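You operate a simulated robot arm through the tools that you are given. There is no shell and no other tool. Be economical: measure what you need, move in short steps, check, and stop when the job is done.

The job below is to be done with a simulated robot arm. You get a single attempt, and the scene is never put back.

## Task
Mount the green cell in frame 3 and zero its dial.
Fine: cell on the platform, yoke over it, support wound down, then zero, in that order.

It is judged by the outcome, as a careful person would: the job done as asked, and still so three seconds after it is handed in. It fails if anything else is knocked over, pushed out of place, dropped, spilled or broken.

## Robot
A 7-joint arm with a two-finger parallel gripper on a trunk, on a base that drives. Base frame: it is fixed to the floor where the robot stands at the start and does not move with it; the origin is under the middle of the robot, x ahead of it, y to its left, z up. Lengths are in mm, angles in degrees, forces in N, time in s.
With the tool pointing down near the work surface it reaches from about 220 to 740 mm from the robot's upright axis, wherever it stands. Its first joint turns from -166.0 to 166.0 degrees. Places, roughly: frame 1 [700, 700, 1100]; frame 1 side knob [500, 700, 900]; frame 1 yoke [700, 800, 1200]; frame 2 [700, 400, 1100]; frame 2 side knob [500, 300, 900]; frame 2 yoke [700, 400, 1200]; frame 3 [700, 100, 1100]; frame 3 dial [700, 0, 1300]; frame 3 platform [700, 100, 1100]; frame 3 side knob [500, 0, 900]; frame 3 yoke [500, 100, 1100]. Payload 1.57 kg.
Tool frame: the origin (TCP) lies between the finger pads and is the grasp point; the fingertips stand 30 mm ahead of it; z points along the fingers, y is the line along which they close. Largest opening 110 mm; finger width 24, thickness 12; the body of the gripper, 48 by 112 mm, starts 78 mm behind the TCP.
Orientation is told as [roll, pitch, yaw] about the base's x, y, z axes, in that order, counted from this pose: with the fingers straight down and closing along the base's y, the tool's x points along the base's -x, its y along +y and its z along -z.

## Interface
- The arm moves only by the tool send_rows. Its argument "increments" is a list of rows, each an object (a shift or turn left out is 0, a gripper value left out holds the last) with "rotation": the turn, a rotation vector about the tool's x, y, z in units of 6 degrees (1.0 is 6 degrees), a list of three; "xyz": the shift along the tool's x, y, z in units of 50 mm (1.0 is 50 mm), a list of three; "gripper": the opening, from 0 (shut) to 1 (fully open). In form: [{"rotation": [rx, ry, rz], "xyz": [x, y, z], "gripper": gripper}, ...]. A call has 1 to 12 rows; each row shifts and turns the commanded pose from where the row before left it, along the tool's axes as they then stand. A call with a number of a shift or a turn outside -1 to 1 is refused whole. Rows are played at 5 a second. More than 50 mm and 8.6 degrees between two rows, or a gripper value outside its range, and nothing of the call is played. A pose out of reach is approached as far as the arm can. The call stops where the force on the tool passes 90 N (or 10 N more than at its start, if that is more) or the arm is blocked; 0.2 s more then pass. Each finger travels about 45 mm/s and halts on what it meets, pressing with about 43 N; the grip force reading is that of the motor and also rises with nothing between the fingers. The clock runs only during rows and for 0.2 s after the last one: add rows that do not move to give the fingers time. The reply holds the time, the measured pose of the TCP, the force on the tool along the base axes, the opening and the grip force, in the units named above and with some noise, with the torque about the TCP (base axes, N m) and any sound that the robot's microphone picked up, and new pictures: "views" is both (left out), scene, wrist or none.
- Cameras (640 x 400 px; columns grow to the right, rows downward): "scene" is now at [19.9, 177.5, 1591]; the picture's right is [0.27, -0.96, 0.00], its down [-0.66, -0.19, -0.73] and it looks along [0.70, 0.20, -0.68] (base axes); focal length 254 px, centre (320, 200). "wrist" rides on the gripper at [70, 16, -141] in the tool frame; the picture's right is [-0.23, 0.97, 0.00], its down [-0.86, -0.20, -0.48] and it looks along [-0.47, -0.11, 0.88] (tool axes); focal length 222 px, centre (320, 200). There is no depth. A picture from a camera that has moved, and an enlarged one, comes with that camera's place and axes in the base frame and with its lens.
- raise_lower(by): slides the trunk up (or, below 0, down) by that many mm; the arm and the scene camera ride with it, the base frame stays. It gives what a move gives, with no picture.
- drive_base(legs): drives the robot by 1 to 6 legs, each [ahead, turn to the left] in mm and degrees, along the robot's own axes; the way and the turn of a leg run together, so that a leg with both is an arc; at most 1500 mm and 180 degrees a leg. The arm and the cameras ride along, it lands a little off, and it stops where it bumps. It gives what a move gives, and a new picture of the scene camera.
- aim_head(pan, tilt): turns the head with the scene camera to pan (to the left, within 155 degrees either way) and tilt (down, from -29 to 69), counted from straight ahead of the robot. It gives what a move gives, and a new picture of the scene camera.
- close_up(camera, box): a new picture of the part [left, top, right, bottom] of that camera's present view, enlarged. It takes no simulated time.
- sign_off(): hands the job in; it is judged then, once.

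Go step by step. Nothing tells you exact positions but the pictures and the camera data: compare them with the known pose of the tool, close in by small moves and look again before you grip or let go. The budget is 120 turns and 260 pictures, counting those below and the enlarged ones. Unless the task says otherwise, let go and move clear before handing in, and close with one line.

The tools are called after "Call:" as a command line: name --argument value ..., lists and objects as JSON in quotes. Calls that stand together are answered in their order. send_rows: Moves the arm, as the interface text tells. Its arguments: {"type":"object","properties":{"increments":{"type":"array","items":{"type":"object","properties":{"rotation":{"type":"array","items":{"type":"number"}},"xyz":{"type":"array","items":{"type":"number"}},"gripper":{"type":"number"}}}},"views":{"type":"string","enum":["both","scene","wrist","none"]}},"required":["increments"]} The other tools are called the same way: raise_lower (by) slides the trunk up or down; drive_base (legs) drives the base; aim_head (pan, tilt) turns the head that bears the scene camera; close_up (camera, box) takes an enlarged picture of a part of a camera's view; sign_off () hands the job in.

At the start:

```text
time: 0.0
position: [374.8, 253.2, 999.7]
orientation: [0.0, 0.0, 0.0]
force: [0.1, 0.3, -0.6]
wrist_torque: [0.02, 0.02, 0.02]
gripper_width: 110.1
grip_force: 0.0
trunk travel left (down, up): [-525.0, 65.0]
robot x, y, heading: [-0.3, 1.5, -0.1]
head pan, tilt: [15.8, 43.0]
```

scene: 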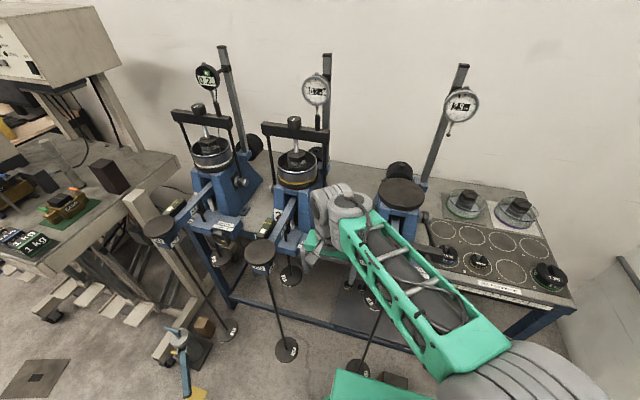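
wrist: 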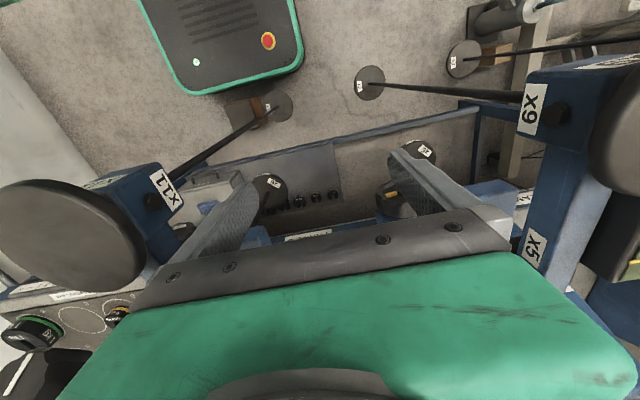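

I see three oedometer frames; the green-banded cell seems to sit at the bottom right of the side table, and frame 3 is the empty one on the right. I will look closer before moving.

Call:
close_up --camera "scene" --box '[420, 170, 600, 320]'

Call:
close_up --camera "scene" --box '[350, 50, 510, 250]'

Call:
close_up --camera "scene" --box '[150, 50, 350, 300]'

```text
2.67 times, centred on (510, 245) of scene
camera zoom: at [19.9, 177.5, 1591.0], right [0.27, -0.96, 0.0], down [-0.66, -0.19, -0.73], along [0.7, 0.2, -0.68], focal length 678 px, centre (-187, 80)
```

zoom: 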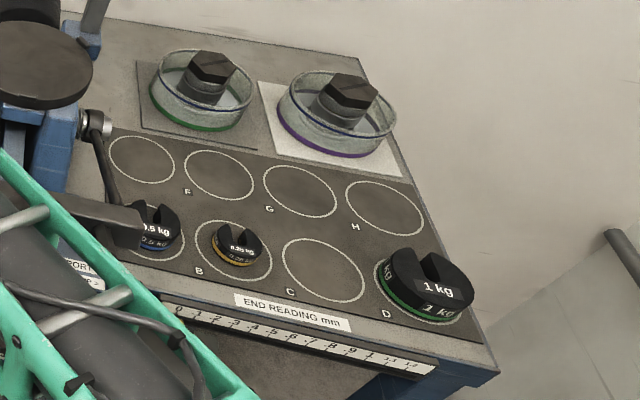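

```text
2.00 times, centred on (430, 150) of scene
camera zoom: at [19.9, 177.5, 1591.0], right [0.27, -0.96, 0.0], down [-0.66, -0.19, -0.73], along [0.7, 0.2, -0.68], focal length 508 px, centre (100, 300)
```

zoom: 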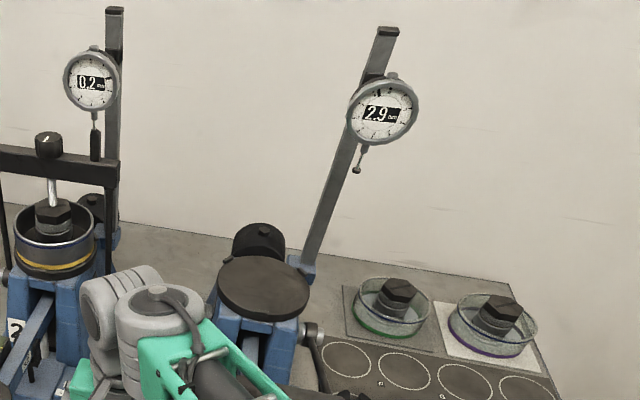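

```text
1.60 times, centred on (250, 175) of scene
camera zoom: at [19.9, 177.5, 1591.0], right [0.27, -0.96, 0.0], down [-0.66, -0.19, -0.73], along [0.7, 0.2, -0.68], focal length 407 px, centre (432, 240)
```

zoom: 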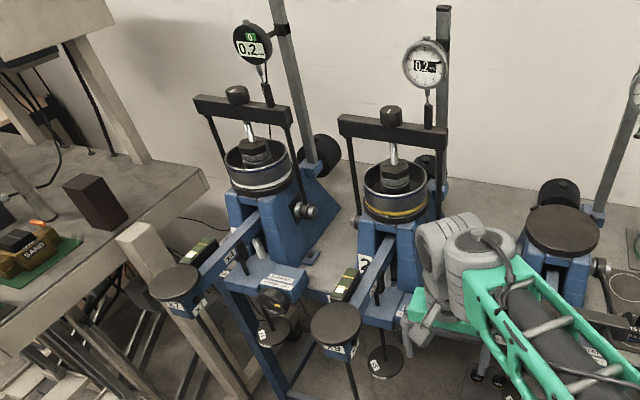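

The green-ringed cell is the glass one on the grey sheet at the back right. The arm hides frame 3's yoke, so I'll back off a little and look.

Call:
drive_base --legs '[[-350, 0]]'

Call:
aim_head --pan 0 --tilt 35

```text
time: 2.3
position: [25.5, 251.8, 999.8]
orientation: [0.1, 0.0, 0.0]
force: [0.7, 0.5, -0.5]
wrist_torque: [0.02, -0.03, 0.03]
gripper_width: 110.2
grip_force: 0.1
trunk travel left (down, up): [-525.0, 65.0]
robot x, y, heading: [-352.5, -0.2, -0.1]
head pan, tilt: [15.8, 43.0]
camera scene: at [-330.7, 177.8, 1591.0], right [0.27, -0.96, 0.0], down [-0.66, -0.18, -0.73], along [0.7, 0.2, -0.68], focal length 254 px, centre (320, 200)
```

scene: 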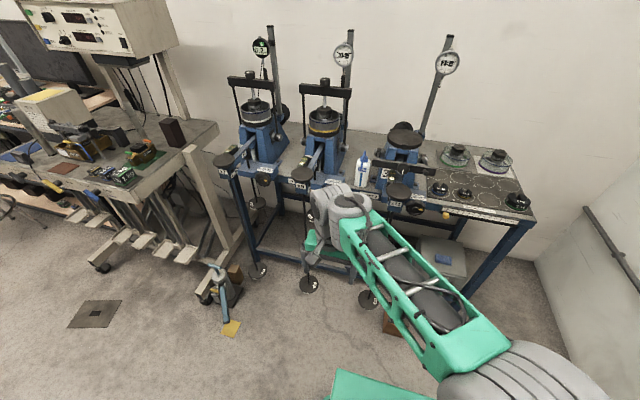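

```text
time: 3.0
position: [25.2, 252.6, 1000.0]
orientation: [0.0, -0.1, -0.1]
force: [-0.4, 0.7, -0.5]
wrist_torque: [-0.02, -0.01, 0.03]
gripper_width: 109.8
grip_force: 0.1
trunk travel left (down, up): [-525.0, 65.0]
robot x, y, heading: [-349.5, 0.9, 0.0]
head pan, tilt: [0.0, 35.0]
camera scene: at [-322.1, 155.3, 1603.0], right [0.0, -1.0, 0.0], down [-0.57, 0.0, -0.82], along [0.82, 0.0, -0.57], focal length 254 px, centre (320, 200)
```

scene: 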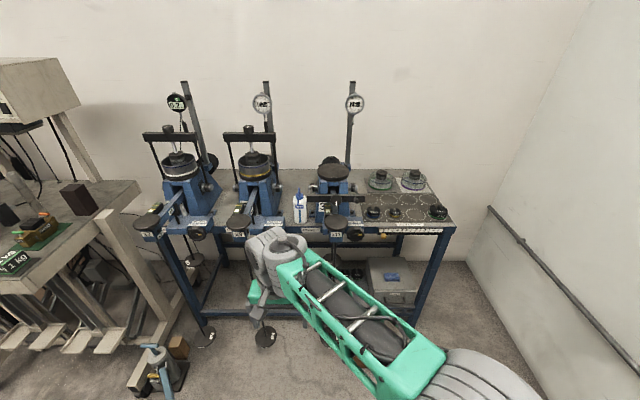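

Call:
close_up --camera "scene" --box '[275, 70, 455, 260]'

Call:
close_up --camera "scene" --box '[120, 80, 300, 250]'

Call:
close_up --camera "scene" --box '[290, 150, 390, 250]'

```text
2.11 times, centred on (365, 165) of scene
camera zoom: at [-322.1, 155.3, 1603.0], right [0.0, -1.0, 0.0], down [-0.57, 0.0, -0.82], along [0.82, 0.0, -0.57], focal length 535 px, centre (225, 274)
```

zoom: 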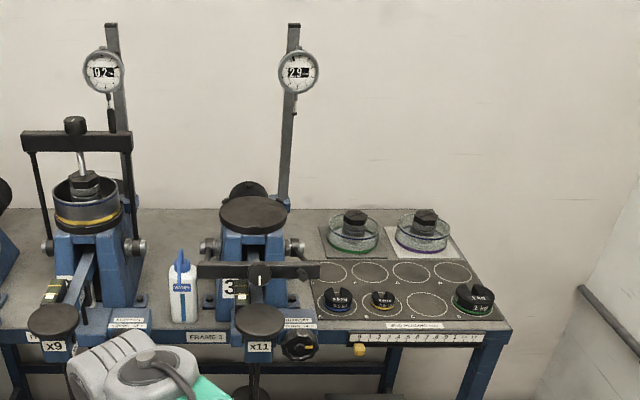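

```text
2.35 times, centred on (210, 165) of scene
camera zoom: at [-322.1, 155.3, 1603.0], right [0.0, -1.0, 0.0], down [-0.57, 0.0, -0.82], along [0.82, 0.0, -0.57], focal length 598 px, centre (579, 282)
```

zoom: 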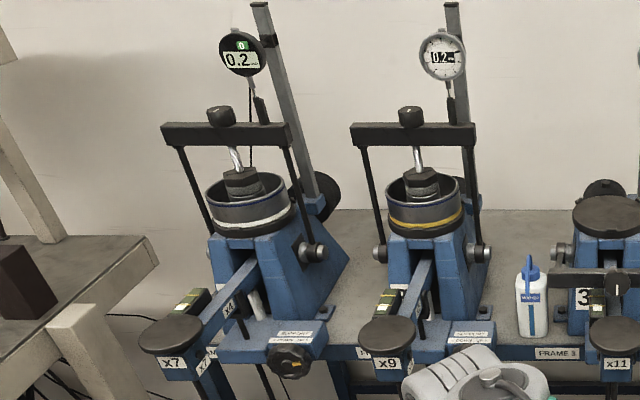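

```text
4.00 times, centred on (340, 200) of scene
camera zoom: at [-322.1, 155.3, 1603.0], right [0.0, -1.0, 0.0], down [-0.57, 0.0, -0.82], along [0.82, 0.0, -0.57], focal length 1017 px, centre (240, 200)
```

zoom: 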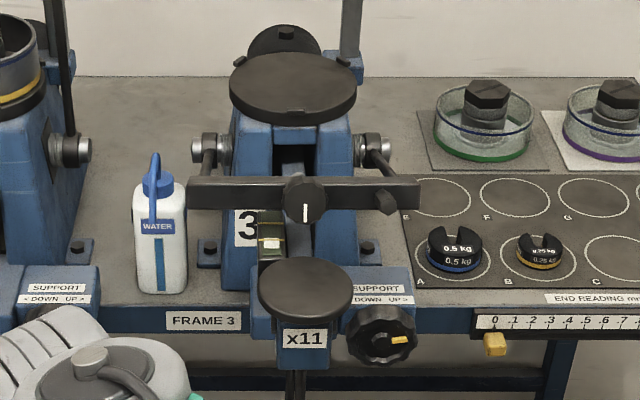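

Frame 3's yoke is folded forward and its support knob is at about (450, 10, 900). The green cell is at about (828, -163, 928), gripped best by its hex cap. I'll move the arm up and to the right in free space, then drive in front of the cells.

Call:
send_rows --increments '[{"xyz": [0, 0, -0.9]}, {"xyz": [0, -0.9, -0.9]}, {"xyz": [0, -0.9, -0.9]}, {"xyz": [0, -0.9, -0.4]}, {"xyz": [0, -0.9, 0]}, {"xyz": [0, -0.9, 0]}, {"xyz": [0, -0.9, 0]}, {"xyz": [0, -0.9, 0]}, {"xyz": [0, -0.9, 0]}, {"xyz": [0, -0.9, 0]}]' --views "scene"

Call:
drive_base --legs '[[0, -20], [470, 0], [0, 20]]'

```text
refused: row 2 steps farther than a row can; nothing moved
```

```text
time: 5.9
position: [284.3, 35.1, 999.8]
orientation: [-0.6, 1.2, -17.6]
force: [-13.2, -1.0, 6.9]
wrist_torque: [0.55, -0.73, 0.8]
gripper_width: 105.1
grip_force: 0.0
trunk travel left (down, up): [-525.0, 65.0]
robot x, y, heading: [-145.5, -75.8, -20.0]
head pan, tilt: [0.0, 35.0]
stopped in leg 2: the force on the tool passed its limit at 127 N (the readings are from after the stop); the commanded pose is now the measured one
camera scene: at [-67.8, 59.4, 1603.1], right [-0.35, -0.94, 0.0], down [-0.54, 0.2, -0.82], along [0.77, -0.28, -0.57], focal length 254 px, centre (320, 200)
```

scene: 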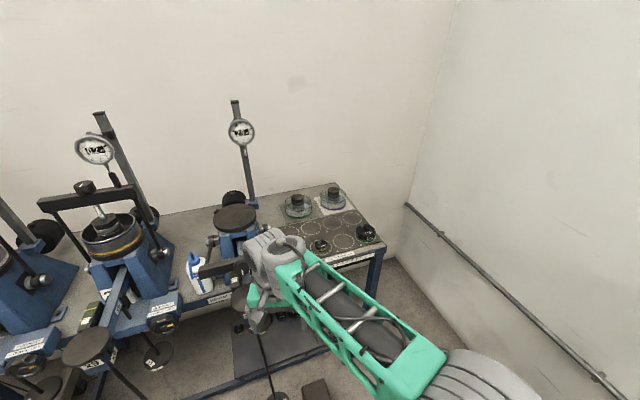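

I shouldn't have paired those calls: the arm move was refused and the drive bumped something with the tool. Backing straight out, then checking for damage.

Call:
drive_base --legs '[[-220, 0], [0, 20]]'

```text
time: 8.7
position: [17.1, 252.0, 999.2]
orientation: [-0.6, 1.3, 2.2]
force: [0.5, 0.4, 0.6]
wrist_torque: [0.01, -0.02, 0.02]
gripper_width: 109.5
grip_force: 0.1
trunk travel left (down, up): [-525.0, 65.0]
robot x, y, heading: [-350.7, -1.0, -0.1]
head pan, tilt: [0.0, 35.0]
camera scene: at [-321.8, 154.7, 1603.0], right [0.0, -1.0, 0.0], down [-0.57, 0.0, -0.82], along [0.82, 0.0, -0.57], focal length 254 px, centre (320, 200)
```

scene: 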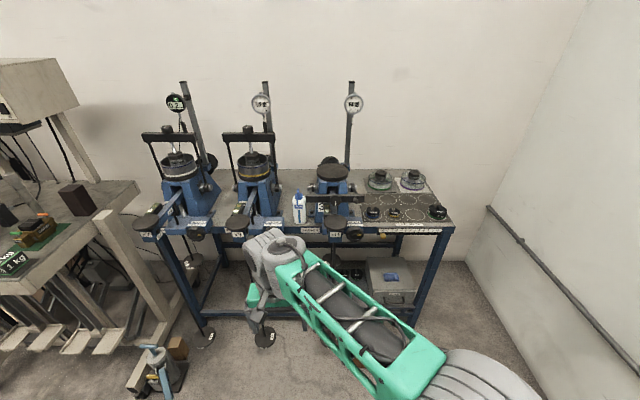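

Call:
close_up --camera "scene" --box '[290, 150, 390, 250]'

Call:
close_up --camera "scene" --box '[120, 80, 300, 250]'

Call:
send_rows --increments '[{"xyz": [0, 0, -0.9], "rotation": [0, 0.2, 0]}, {"xyz": [0, 0, -0.9]}, {"xyz": [0, 0, -0.9]}, {"xyz": [0, -0.9, 0]}, {"xyz": [0, -0.9, 0]}, {"xyz": [0, -0.9, 0]}, {"xyz": [0, -0.9, 0]}, {"xyz": [0, -0.9, 0]}, {"xyz": [0, -0.9, 0]}, {"xyz": [0, -0.9, 0]}, {"xyz": [0, -0.9, 0]}, {"xyz": [0, -0.9, 0]}]' --views "scene"

```text
4.00 times, centred on (340, 200) of scene
camera zoom: at [-321.8, 154.7, 1603.0], right [0.0, -1.0, 0.0], down [-0.57, 0.0, -0.82], along [0.82, 0.0, -0.57], focal length 1017 px, centre (240, 200)
```

zoom: 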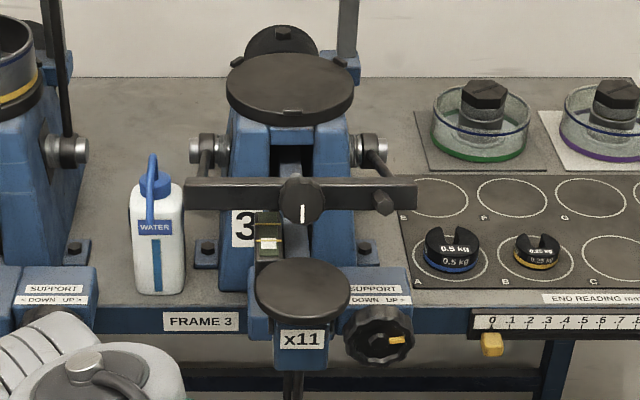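

```text
2.35 times, centred on (210, 165) of scene
camera zoom: at [-321.8, 154.7, 1603.0], right [0.0, -1.0, 0.0], down [-0.57, 0.0, -0.82], along [0.82, 0.0, -0.57], focal length 598 px, centre (579, 282)
```

zoom: 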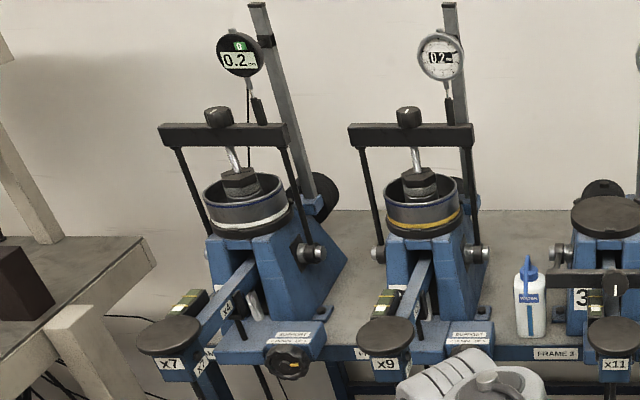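

```text
time: 11.3
position: [37.0, -152.3, 1138.6]
orientation: [-0.6, 2.5, 2.3]
force: [0.1, 0.7, 0.7]
wrist_torque: [0.0, 0.01, 0.0]
gripper_width: 110.0
grip_force: 0.1
trunk travel left (down, up): [-525.0, 65.0]
robot x, y, heading: [-350.6, 1.8, -0.1]
head pan, tilt: [0.0, 35.0]
camera scene: at [-321.6, 154.1, 1603.0], right [0.0, -1.0, 0.0], down [-0.57, 0.0, -0.82], along [0.82, 0.0, -0.57], focal length 254 px, centre (320, 200)
```

scene: 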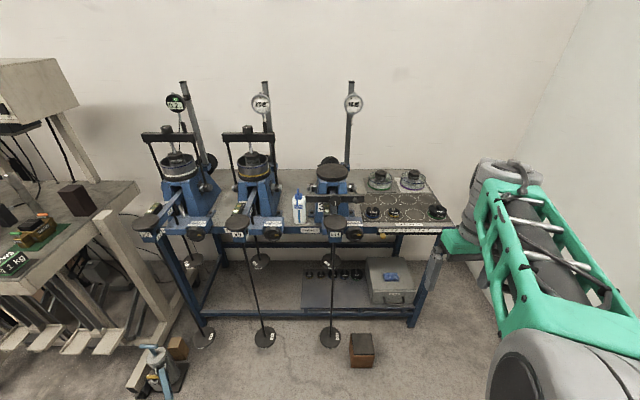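

Nothing appears to have shifted. Now the arm is clear to the right and high, I'll drive in front of the cells.

Call:
drive_base --legs '[[0, -17.3], [471, 0], [0, 17.3]]'

```text
time: 14.5
position: [331.4, -371.8, 1140.5]
orientation: [-0.7, 2.4, -15.1]
force: [-0.9, 0.4, -0.1]
wrist_torque: [-0.04, -0.03, 0.0]
gripper_width: 109.9
grip_force: 0.0
trunk travel left (down, up): [-525.0, 65.0]
robot x, y, heading: [6.9, -112.2, -17.6]
head pan, tilt: [0.0, 35.0]
stopped in leg 2: the robot was blocked; the commanded pose is now the measured one
camera scene: at [78.9, 26.5, 1603.0], right [-0.3, -0.95, 0.0], down [-0.55, 0.17, -0.82], along [0.78, -0.25, -0.57], focal length 254 px, centre (320, 200)
```

scene: 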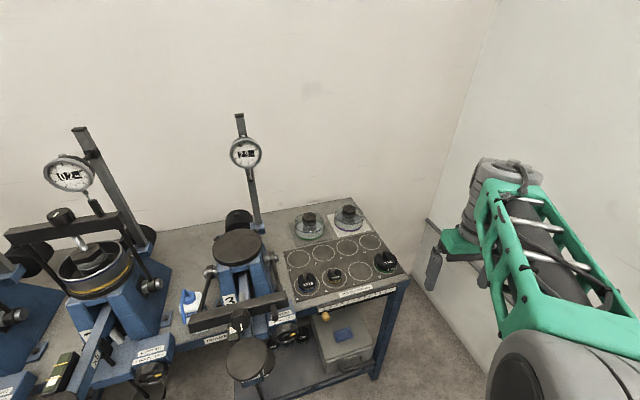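

The base was blocked. Looking down to see by what.

Call:
aim_head --pan 10 --tilt 65

```text
time: 15.5
position: [331.5, -372.6, 1140.2]
orientation: [-0.7, 2.5, -15.0]
force: [0.3, 0.4, -0.1]
wrist_torque: [-0.03, 0.02, 0.01]
gripper_width: 110.0
grip_force: 0.1
trunk travel left (down, up): [-525.0, 65.0]
robot x, y, heading: [7.2, -111.1, -17.3]
head pan, tilt: [10.0, 65.0]
camera scene: at [55.3, 45.1, 1563.2], right [-0.13, -0.99, 0.0], down [-0.9, 0.12, -0.42], along [0.42, -0.06, -0.91], focal length 254 px, centre (320, 200)
```

scene: 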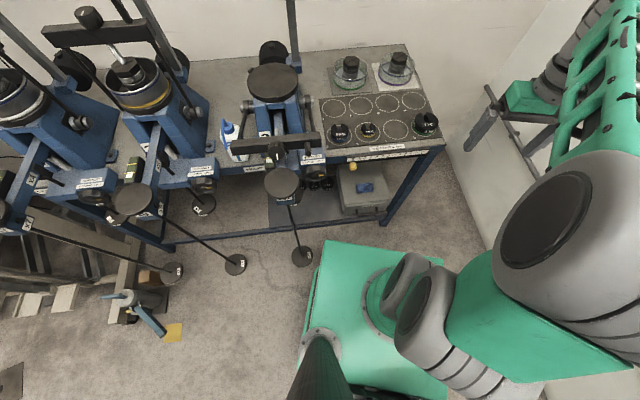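

Call:
drive_base --legs '[[-150, 0]]'

```text
time: 16.9
position: [184.6, -326.1, 1139.9]
orientation: [-0.8, 2.4, -15.1]
force: [0.7, 0.6, 0.1]
wrist_torque: [-0.05, 0.01, -0.03]
gripper_width: 110.1
grip_force: 0.0
trunk travel left (down, up): [-525.0, 65.0]
robot x, y, heading: [-140.4, -63.7, -17.6]
head pan, tilt: [10.0, 65.0]
camera scene: at [-90.6, 91.2, 1563.1], right [-0.13, -0.99, 0.0], down [-0.9, 0.12, -0.42], along [0.42, -0.06, -0.91], focal length 254 px, centre (320, 200)
```

scene: 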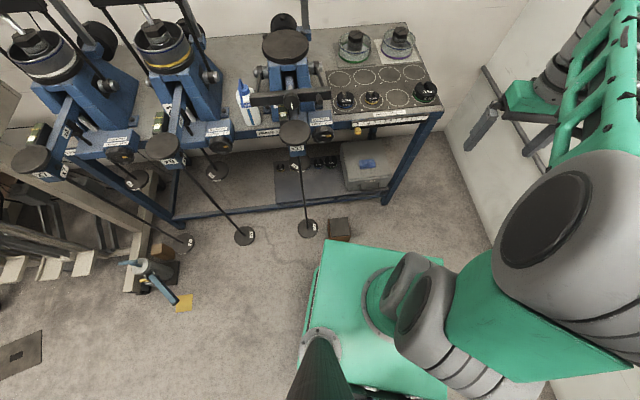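

A wooden block on the floor at about (380, -95) stops the base; I'll go round it on the right and come in at about y = -350.

Call:
drive_base --legs '[[0, -72.4], [290, 0], [0, 90], [150, 0]]'

```text
time: 26.8
position: [400.6, -504.1, 1139.6]
orientation: [-0.7, 2.5, 2.7]
force: [1.0, 0.1, 0.2]
wrist_torque: [-0.02, -0.01, 0.01]
gripper_width: 110.0
grip_force: 0.1
trunk travel left (down, up): [-525.0, 65.0]
robot x, y, heading: [13.0, -356.1, 0.4]
head pan, tilt: [10.0, 65.0]
camera scene: at [10.9, -191.1, 1563.1], right [0.18, -0.98, 0.0], down [-0.89, -0.16, -0.42], along [0.42, 0.08, -0.91], focal length 254 px, centre (320, 200)
```

scene: 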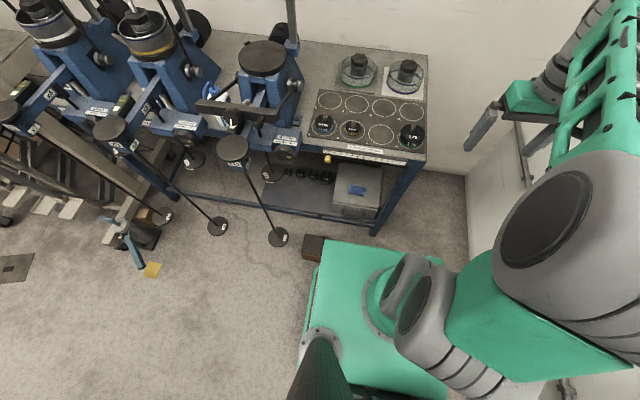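

Call:
drive_base --legs '[[0, -20], [80, 0], [0, 20], [50, 0]]'

```text
time: 30.2
position: [475.7, -530.2, 1139.8]
orientation: [-0.6, 2.5, 2.9]
force: [0.3, 0.1, -0.4]
wrist_torque: [0.02, -0.02, -0.02]
gripper_width: 110.0
grip_force: 0.1
trunk travel left (down, up): [-525.0, 65.0]
robot x, y, heading: [87.7, -378.9, 0.8]
head pan, tilt: [10.0, 65.0]
stopped in leg 3: the robot was blocked; the commanded pose is now the measured one
camera scene: at [84.2, -218.0, 1563.2], right [0.19, -0.98, 0.0], down [-0.89, -0.17, -0.42], along [0.42, 0.08, -0.91], focal length 254 px, centre (320, 200)
```

scene: 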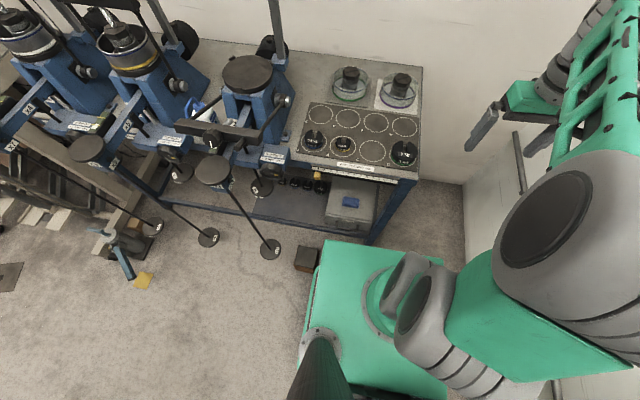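

Call:
close_up --camera "scene" --box '[260, 200, 420, 300]'

Call:
close_up --camera "scene" --box '[290, 50, 430, 190]'

```text
4.00 times, centred on (340, 250) of scene
camera zoom: at [84.2, -218.0, 1563.2], right [0.19, -0.98, 0.0], down [-0.89, -0.17, -0.42], along [0.42, 0.08, -0.91], focal length 1017 px, centre (240, 0)
```

zoom: 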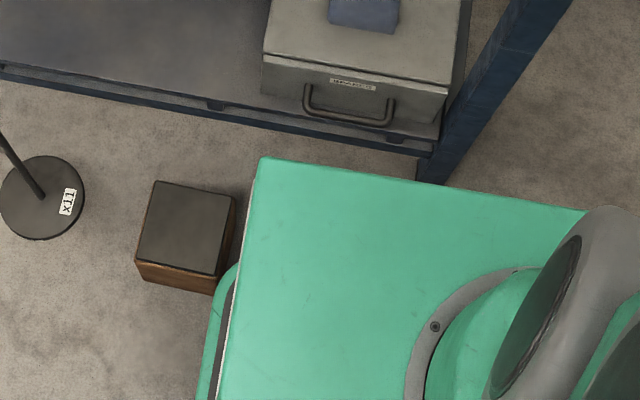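

```text
2.86 times, centred on (360, 120) of scene
camera zoom: at [84.2, -218.0, 1563.2], right [0.19, -0.98, 0.0], down [-0.89, -0.17, -0.42], along [0.42, 0.08, -0.91], focal length 726 px, centre (206, 429)
```

zoom: 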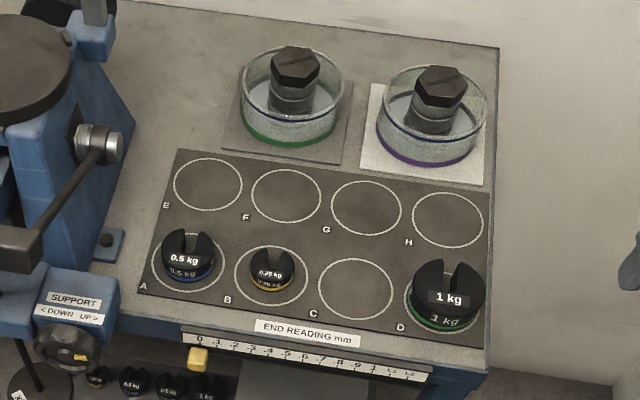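

The base's skirt is just touching the wooden block. I'll back off and come in a bit further right.

Call:
drive_base --legs '[[-80, 0], [0, -30], [110, 0], [0, 30]]'

```text
time: 35.0
position: [490.8, -588.7, 1140.2]
orientation: [-0.7, 2.4, 2.6]
force: [-0.9, 0.0, 0.6]
wrist_torque: [-0.02, 0.0, 0.03]
gripper_width: 109.9
grip_force: 0.0
trunk travel left (down, up): [-525.0, 65.0]
robot x, y, heading: [99.2, -436.0, 0.3]
head pan, tilt: [10.0, 65.0]
camera scene: at [100.9, -273.3, 1563.1], right [0.18, -0.98, 0.0], down [-0.89, -0.16, -0.42], along [0.42, 0.08, -0.91], focal length 254 px, centre (320, 200)
```

scene: 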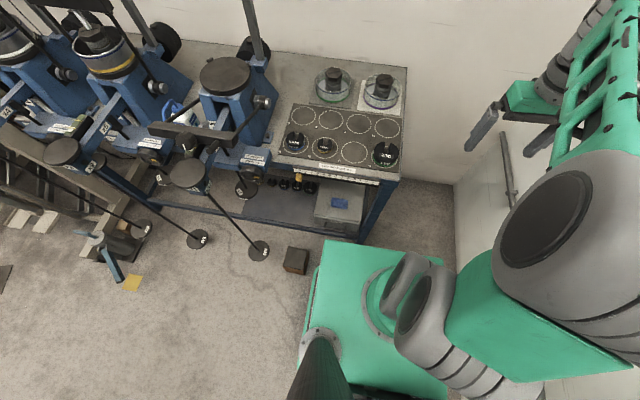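

Call:
drive_base --legs '[[60, 0]]'

Call:
aim_head --pan 15 --tilt 45

```text
time: 36.0
position: [551.6, -586.1, 1139.3]
orientation: [-0.7, 2.5, 2.6]
force: [0.2, 0.3, -0.7]
wrist_torque: [-0.01, 0.03, 0.0]
gripper_width: 110.0
grip_force: 0.0
trunk travel left (down, up): [-525.0, 65.0]
robot x, y, heading: [161.4, -435.3, 0.5]
head pan, tilt: [10.0, 65.0]
camera scene: at [161.9, -273.0, 1563.1], right [0.18, -0.98, 0.0], down [-0.89, -0.16, -0.42], along [0.42, 0.08, -0.91], focal length 254 px, centre (320, 200)
```

scene: 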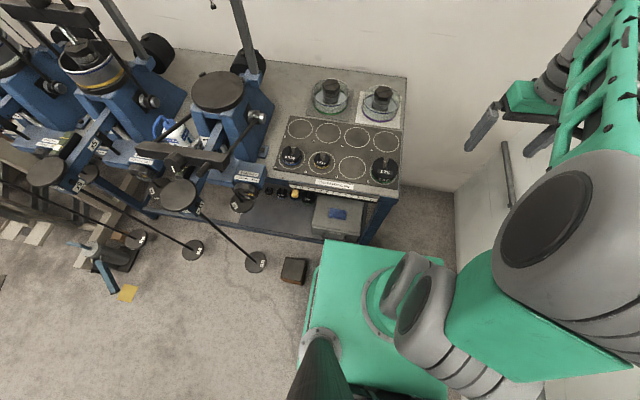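

```text
time: 36.8
position: [550.2, -587.6, 1139.5]
orientation: [-0.6, 2.5, 2.6]
force: [-0.6, -0.6, -0.1]
wrist_torque: [-0.02, 0.0, 0.0]
gripper_width: 110.0
grip_force: 0.1
trunk travel left (down, up): [-525.0, 65.0]
robot x, y, heading: [162.1, -438.9, 0.5]
head pan, tilt: [15.0, 45.0]
camera scene: at [179.6, -262.4, 1588.1], right [0.27, -0.96, 0.0], down [-0.68, -0.19, -0.71], along [0.68, 0.19, -0.71], focal length 254 px, centre (320, 200)
```

scene: 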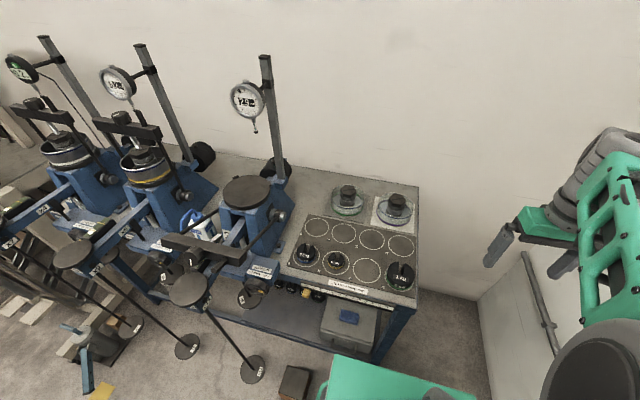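

Call:
close_up --camera "scene" --box '[290, 150, 430, 290]'

Call:
close_up --camera "scene" --box '[220, 50, 300, 150]'

Call:
close_up --camera "scene" --box '[150, 150, 310, 310]'

```text
2.86 times, centred on (360, 220) of scene
camera zoom: at [179.6, -262.4, 1588.1], right [0.27, -0.96, 0.0], down [-0.68, -0.19, -0.71], along [0.68, 0.19, -0.71], focal length 726 px, centre (206, 143)
```

zoom: 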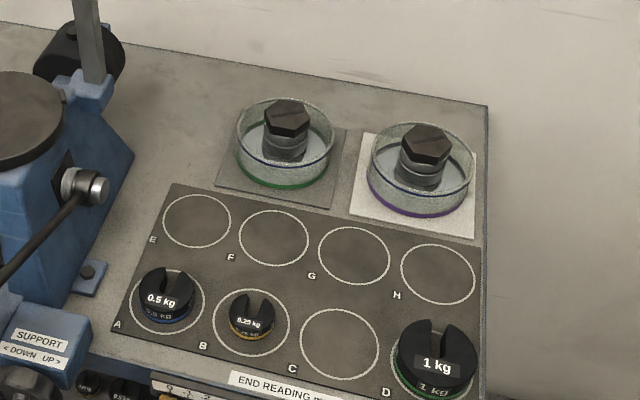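

```text
4.00 times, centred on (260, 100) of scene
camera zoom: at [179.6, -262.4, 1588.1], right [0.27, -0.96, 0.0], down [-0.68, -0.19, -0.71], along [0.68, 0.19, -0.71], focal length 1017 px, centre (560, 600)
```

zoom: 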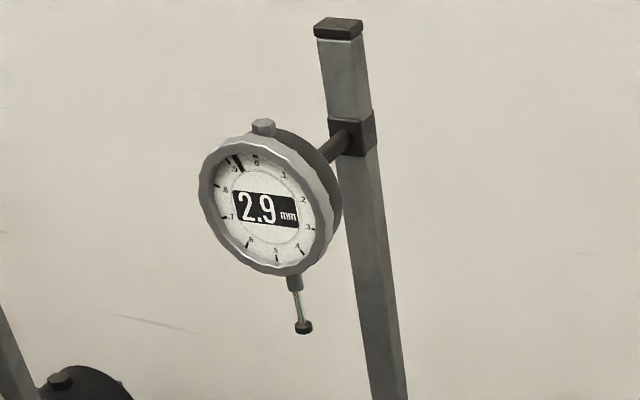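

```text
2.50 times, centred on (230, 230) of scene
camera zoom: at [179.6, -262.4, 1588.1], right [0.27, -0.96, 0.0], down [-0.68, -0.19, -0.71], along [0.68, 0.19, -0.71], focal length 636 px, centre (545, 125)
```

zoom: 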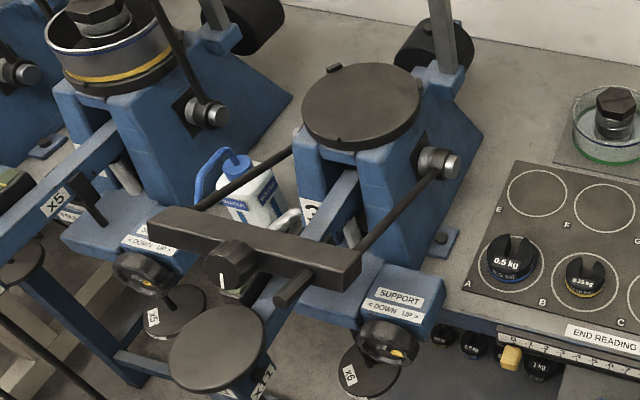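

The cap of the green cell is at about (825, -182), top near z 990. Moving the tool over it high up and straightening it.

Call:
send_rows --increments '[{"xyz": [-0.45, 0.67, 0], "rotation": [0, -0.42, 0.42]}, {"xyz": [-0.45, 0.67, 0], "rotation": [0.1, 0, 0]}, {"xyz": [-0.45, 0.67, 0]}, {"xyz": [-0.45, 0.67, 0]}, {"xyz": [-0.45, 0.67, 0]}, {"xyz": [-0.45, 0.67, 0]}, {"xyz": [-0.45, 0.67, 0]}, {"xyz": [-0.45, 0.67, 0]}, {"xyz": [-0.45, 0.67, 0]}, {"xyz": [-0.45, 0.67, 0]}, {"xyz": [-0.45, 0.67, 0]}]'

```text
time: 39.2
position: [787.0, -216.0, 1129.4]
orientation: [-0.6, 0.3, -0.2]
force: [1.7, 0.6, 0.8]
wrist_torque: [0.01, 0.01, -0.03]
gripper_width: 109.9
grip_force: 0.0
out of reach, approached as far as the arm can: row 10
trunk travel left (down, up): [-525.0, 65.0]
robot x, y, heading: [162.4, -443.3, 0.7]
head pan, tilt: [15.0, 45.0]
camera scene: at [182.1, -262.9, 1588.2], right [0.26, -0.96, 0.0], down [-0.68, -0.19, -0.71], along [0.68, 0.19, -0.71], focal length 254 px, centre (320, 200)
camera wrist: at [719.0, -197.2, 1271.0], right [0.23, 0.97, -0.01], down [0.86, -0.2, 0.48], along [0.46, -0.12, -0.88], focal length 222 px, centre (320, 200)
```

scene: 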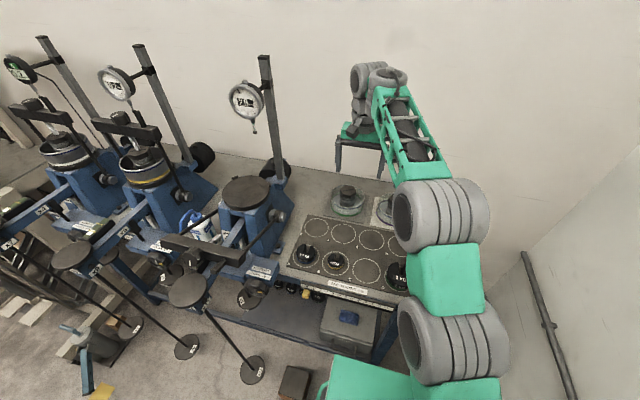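
wrist: 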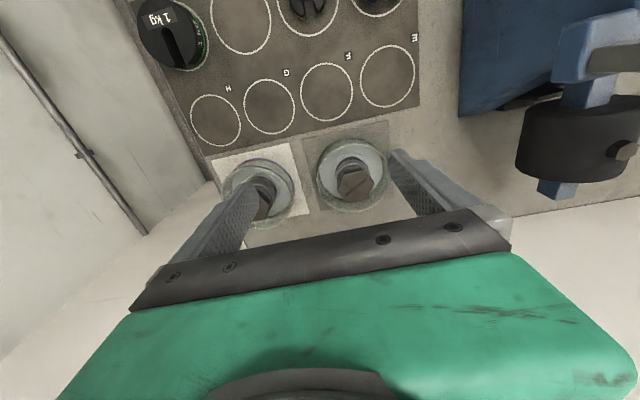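

Call:
send_rows --increments '[{"xyz": [0, 0, 0.7]}, {"xyz": [0, 0, 0.7]}, {"xyz": [-0.5, 0.4, 0], "gripper": 0.8}, {"xyz": [0, 0, 0]}]'

```text
time: 40.2
position: [813.6, -194.9, 1061.8]
orientation: [-1.3, -0.1, 0.0]
force: [-0.9, -0.3, 0.1]
wrist_torque: [-0.05, -0.01, 0.0]
gripper_width: 88.0
grip_force: 0.1
trunk travel left (down, up): [-525.0, 65.0]
robot x, y, heading: [164.7, -438.7, 0.3]
head pan, tilt: [15.0, 45.0]
camera scene: at [179.8, -262.1, 1588.2], right [0.27, -0.96, 0.0], down [-0.68, -0.19, -0.71], along [0.68, 0.19, -0.71], focal length 254 px, centre (320, 200)
camera wrist: at [743.4, -175.6, 1200.4], right [0.23, 0.97, -0.02], down [0.85, -0.19, 0.48], along [0.47, -0.13, -0.87], focal length 222 px, centre (320, 200)
```

scene: 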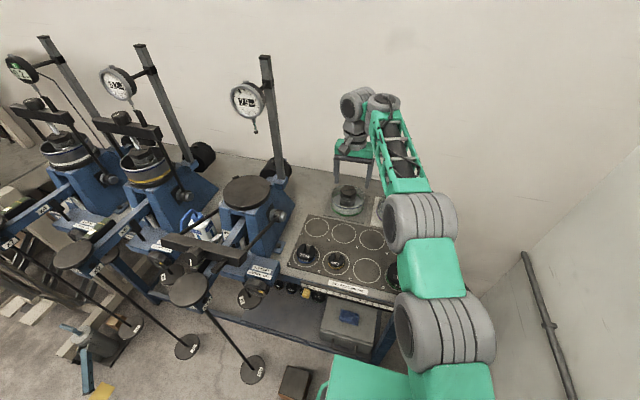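
wrist: 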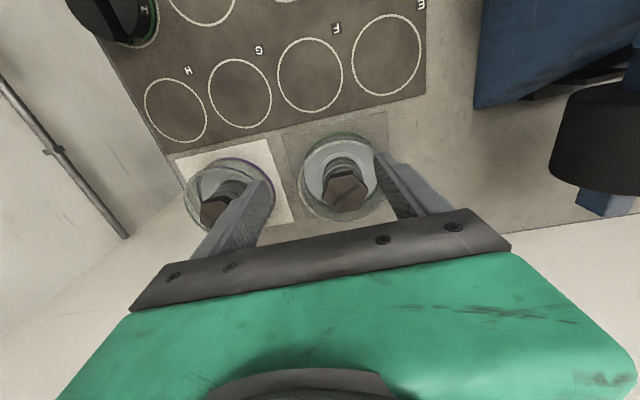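

Call:
close_up --camera "scene" --box '[310, 120, 410, 240]'

Call:
close_up --camera "wrist" --box '[170, 120, 470, 290]'

```text
3.33 times, centred on (360, 180) of scene
camera zoom: at [179.8, -262.1, 1588.2], right [0.27, -0.96, 0.0], down [-0.68, -0.19, -0.71], along [0.68, 0.19, -0.71], focal length 847 px, centre (187, 267)
```

zoom: 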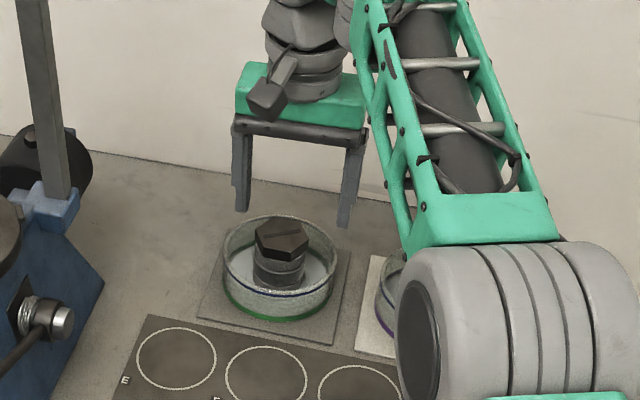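

```text
2.13 times, centred on (320, 205) of wrist
camera zoom: at [743.4, -175.6, 1200.4], right [0.23, 0.97, -0.02], down [0.85, -0.19, 0.48], along [0.47, -0.13, -0.87], focal length 474 px, centre (320, 189)
```

zoom: 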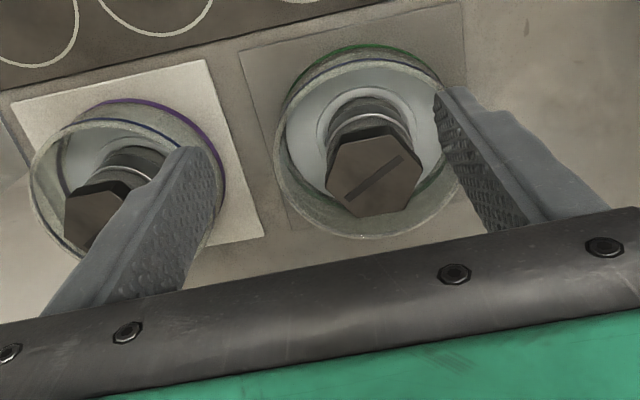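

Call:
send_rows --increments '[{"xyz": [-0.4, 0.26, 0.2], "rotation": [0.2, 0, 0]}, {"xyz": [-0.3, 0, 0.2]}, {"xyz": [0, 0, 0]}]'

Call:
close_up --camera "scene" --box '[310, 120, 410, 240]'

Call:
close_up --camera "wrist" --box '[170, 120, 470, 290]'

```text
time: 41.0
position: [830.4, -184.0, 1036.8]
orientation: [-2.4, -0.1, 0.1]
force: [0.2, 0.0, -0.1]
wrist_torque: [0.05, 0.0, 0.04]
gripper_width: 87.8
grip_force: 0.1
out of reach, approached as far as the arm can: row 2
trunk travel left (down, up): [-525.0, 65.0]
robot x, y, heading: [161.1, -441.1, 0.4]
head pan, tilt: [15.0, 45.0]
camera scene: at [179.4, -262.7, 1588.3], right [0.27, -0.96, 0.0], down [-0.68, -0.19, -0.71], along [0.68, 0.19, -0.71], focal length 254 px, centre (320, 200)
camera wrist: at [761.4, -161.8, 1177.1], right [0.22, 0.97, -0.04], down [0.85, -0.18, 0.49], along [0.47, -0.15, -0.87], focal length 222 px, centre (320, 200)
```

scene: 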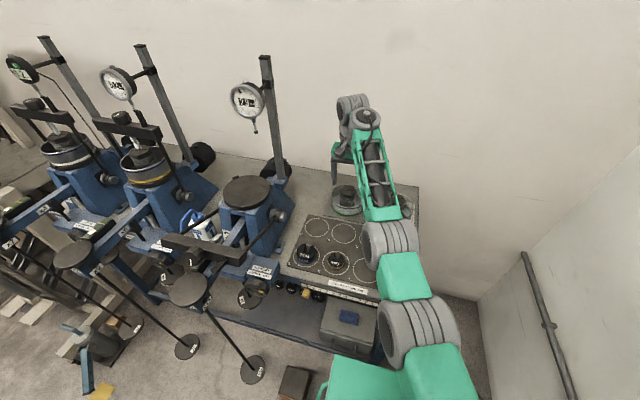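
wrist: 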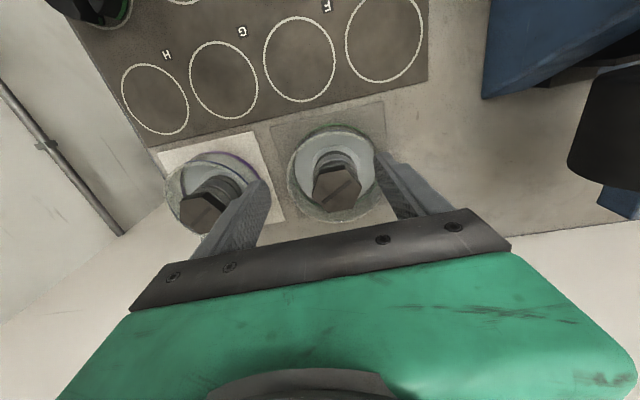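

```text
3.33 times, centred on (360, 180) of scene
camera zoom: at [179.4, -262.7, 1588.3], right [0.27, -0.96, 0.0], down [-0.68, -0.19, -0.71], along [0.68, 0.19, -0.71], focal length 847 px, centre (187, 267)
```

zoom: 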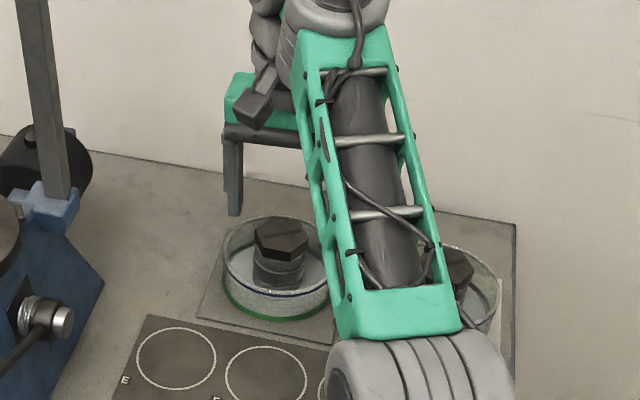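

```text
2.13 times, centred on (320, 205) of wrist
camera zoom: at [761.4, -161.8, 1177.1], right [0.22, 0.97, -0.04], down [0.85, -0.18, 0.49], along [0.47, -0.15, -0.87], focal length 474 px, centre (320, 189)
```

zoom: 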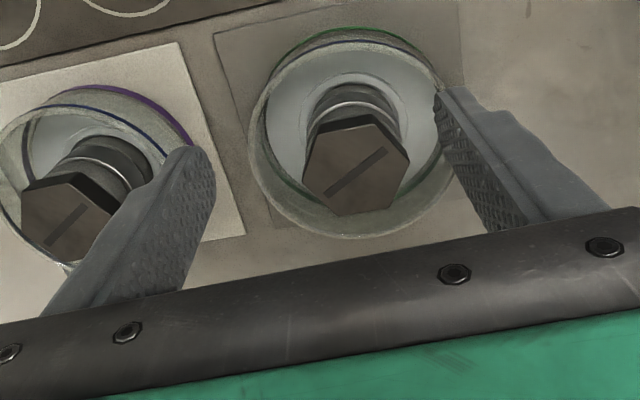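

Triangulating with both cameras puts the table top near z 865, so the cell is at about (880, -182) with its cap top near z 940. I need the base a bit further forward.

Call:
drive_base --legs '[[40, 0]]'

```text
time: 41.9
position: [871.6, -184.4, 1036.7]
orientation: [-2.5, -0.1, 0.0]
force: [0.2, 0.3, -0.7]
wrist_torque: [-0.02, 0.0, -0.01]
gripper_width: 87.8
grip_force: 0.0
trunk travel left (down, up): [-525.0, 65.0]
robot x, y, heading: [202.0, -438.2, 0.4]
head pan, tilt: [15.0, 45.0]
camera scene: at [220.3, -261.9, 1588.1], right [0.27, -0.96, 0.0], down [-0.68, -0.19, -0.71], along [0.68, 0.19, -0.71], focal length 254 px, centre (320, 200)
```

scene: 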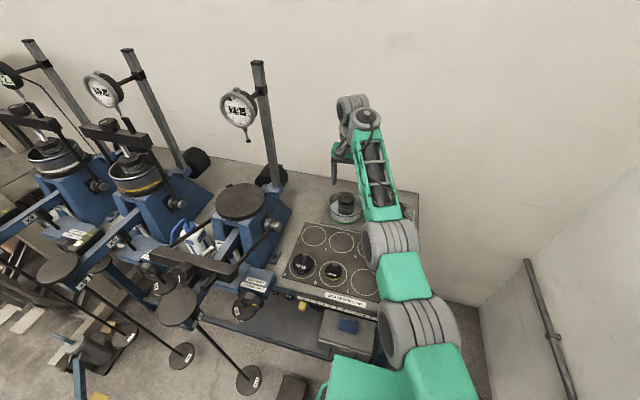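

Call:
send_rows --increments '[{"xyz": [0, 0, 0.5], "rotation": [-0.41, 0, 0]}, {"xyz": [-0.1, 0, 0.4]}, {"xyz": [0, 0, 0]}]'

Call:
close_up --camera "wrist" --box '[170, 120, 470, 290]'

Call:
close_up --camera "scene" --box '[310, 120, 410, 240]'

```text
time: 42.7
position: [877.5, -186.3, 990.9]
orientation: [-0.2, -0.1, 0.1]
force: [0.2, -0.3, -0.1]
wrist_torque: [0.03, 0.01, 0.01]
gripper_width: 88.1
grip_force: 0.0
trunk travel left (down, up): [-525.0, 65.0]
robot x, y, heading: [199.5, -435.2, 0.5]
head pan, tilt: [15.0, 45.0]
camera scene: at [219.6, -262.0, 1588.2], right [0.27, -0.96, 0.0], down [-0.68, -0.19, -0.71], along [0.68, 0.19, -0.71], focal length 254 px, centre (320, 200)
camera wrist: at [807.3, -168.5, 1132.3], right [0.23, 0.97, 0.0], down [0.85, -0.2, 0.48], along [0.47, -0.11, -0.88], focal length 222 px, centre (320, 200)
```

scene: 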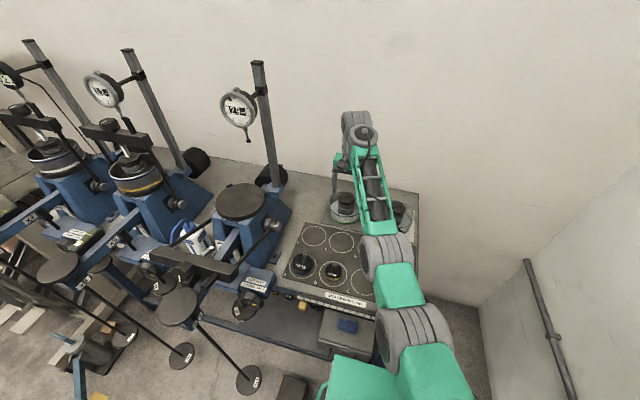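
wrist: 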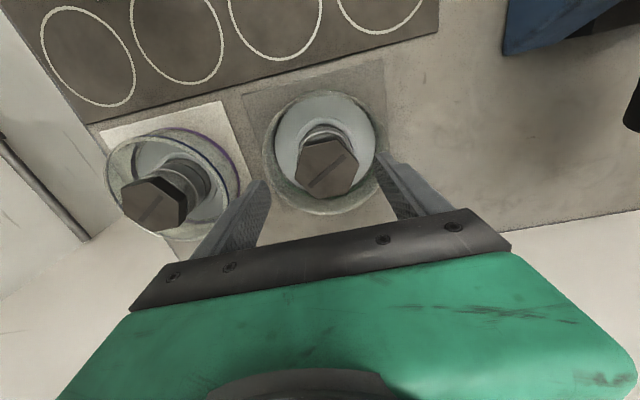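

```text
2.13 times, centred on (320, 205) of wrist
camera zoom: at [807.3, -168.5, 1132.3], right [0.23, 0.97, 0.0], down [0.85, -0.2, 0.48], along [0.47, -0.11, -0.88], focal length 474 px, centre (320, 189)
```

zoom: 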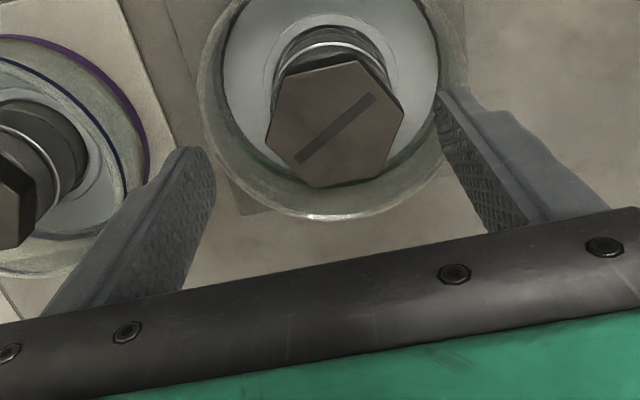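

```text
3.33 times, centred on (360, 180) of scene
camera zoom: at [219.6, -262.0, 1588.2], right [0.27, -0.96, 0.0], down [-0.68, -0.19, -0.71], along [0.68, 0.19, -0.71], focal length 847 px, centre (187, 267)
```

zoom: 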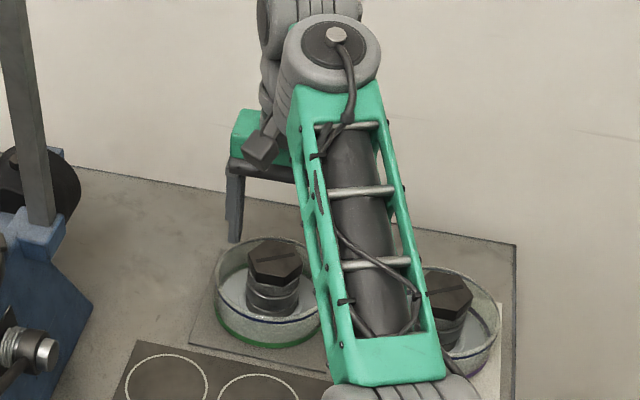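

Cap center is about (880, -179), with hex flats square to x, so I'll turn the tool 30 degrees to catch a pair of flats, staying above, then look.

Call:
send_rows --increments '[{"rotation": [0, 0, 1], "xyz": [0, 0.14, 0]}, {"rotation": [0, 0, 1]}, {"rotation": [0, 0, 1]}, {"rotation": [0, 0, 1]}, {"rotation": [0, 0, 1]}, {"xyz": [0, 0, 0.3]}, {"xyz": [0, 0, 0]}]' --views "none"

Call:
close_up --camera "wrist" --box '[170, 90, 470, 260]'

Call:
close_up --camera "scene" --box '[310, 120, 410, 240]'

```text
time: 44.3
position: [878.2, -179.1, 976.1]
orientation: [-0.1, -0.1, -29.8]
force: [-0.4, -0.1, 0.1]
wrist_torque: [-0.02, 0.02, -0.02]
gripper_width: 87.9
grip_force: 0.0
trunk travel left (down, up): [-525.0, 65.0]
robot x, y, heading: [203.4, -438.9, 0.2]
head pan, tilt: [15.0, 45.0]
```

```text
2.13 times, centred on (320, 175) of wrist
camera zoom: at [824.5, -129.0, 1117.0], right [0.68, 0.73, 0.0], down [0.64, -0.6, 0.48], along [0.35, -0.33, -0.88], focal length 474 px, centre (320, 253)
```

zoom: 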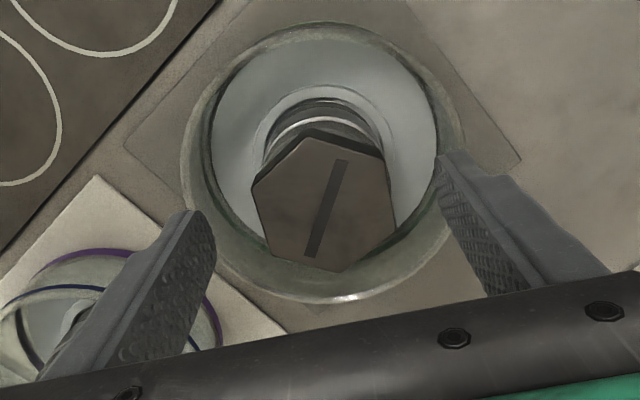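

```text
3.33 times, centred on (360, 180) of scene
camera zoom: at [219.8, -261.9, 1588.2], right [0.27, -0.96, 0.0], down [-0.68, -0.19, -0.71], along [0.68, 0.19, -0.71], focal length 847 px, centre (187, 267)
```

zoom: 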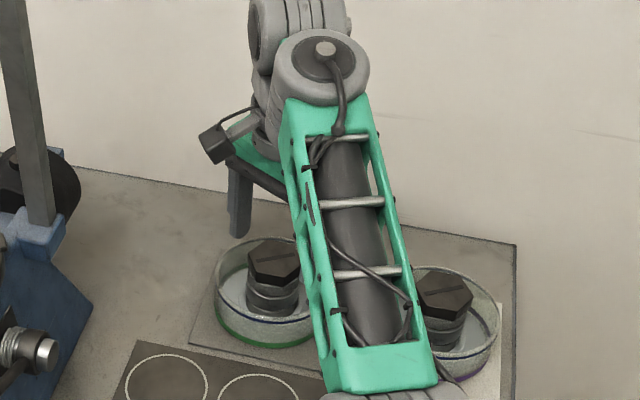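

Well aligned. Descending to grip height, then closing.

Call:
send_rows --increments '[{"xyz": [0, 0, 0.28]}, {"xyz": [0, 0, 0.28]}, {"xyz": [0, 0, 0]}, {"gripper": 0.5}, {"gripper": 0.3}, {"gripper": 0.3}, {"gripper": 0.3}, {"gripper": 0.3}]' --views "wrist"

```text
time: 46.1
position: [878.5, -178.5, 947.7]
orientation: [-0.2, 0.0, -30.0]
force: [-2.0, -1.4, -1.2]
wrist_torque: [0.07, 0.11, 0.21]
gripper_width: 57.3
grip_force: 41.9
trunk travel left (down, up): [-525.0, 65.0]
robot x, y, heading: [199.7, -439.1, 0.3]
head pan, tilt: [15.0, 45.0]
camera wrist: at [826.0, -128.3, 1089.3], right [0.68, 0.73, 0.0], down [0.64, -0.6, 0.48], along [0.35, -0.33, -0.88], focal length 222 px, centre (320, 200)
```

wrist: 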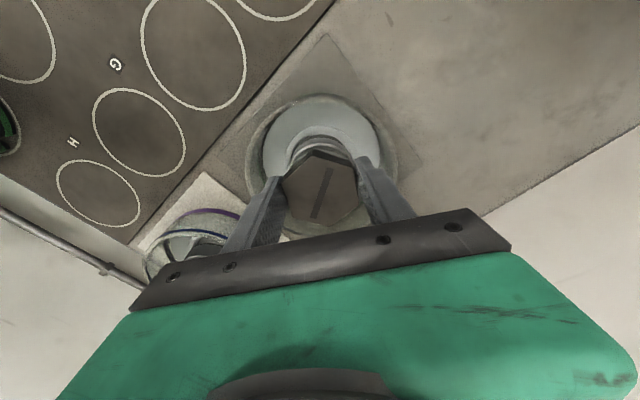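

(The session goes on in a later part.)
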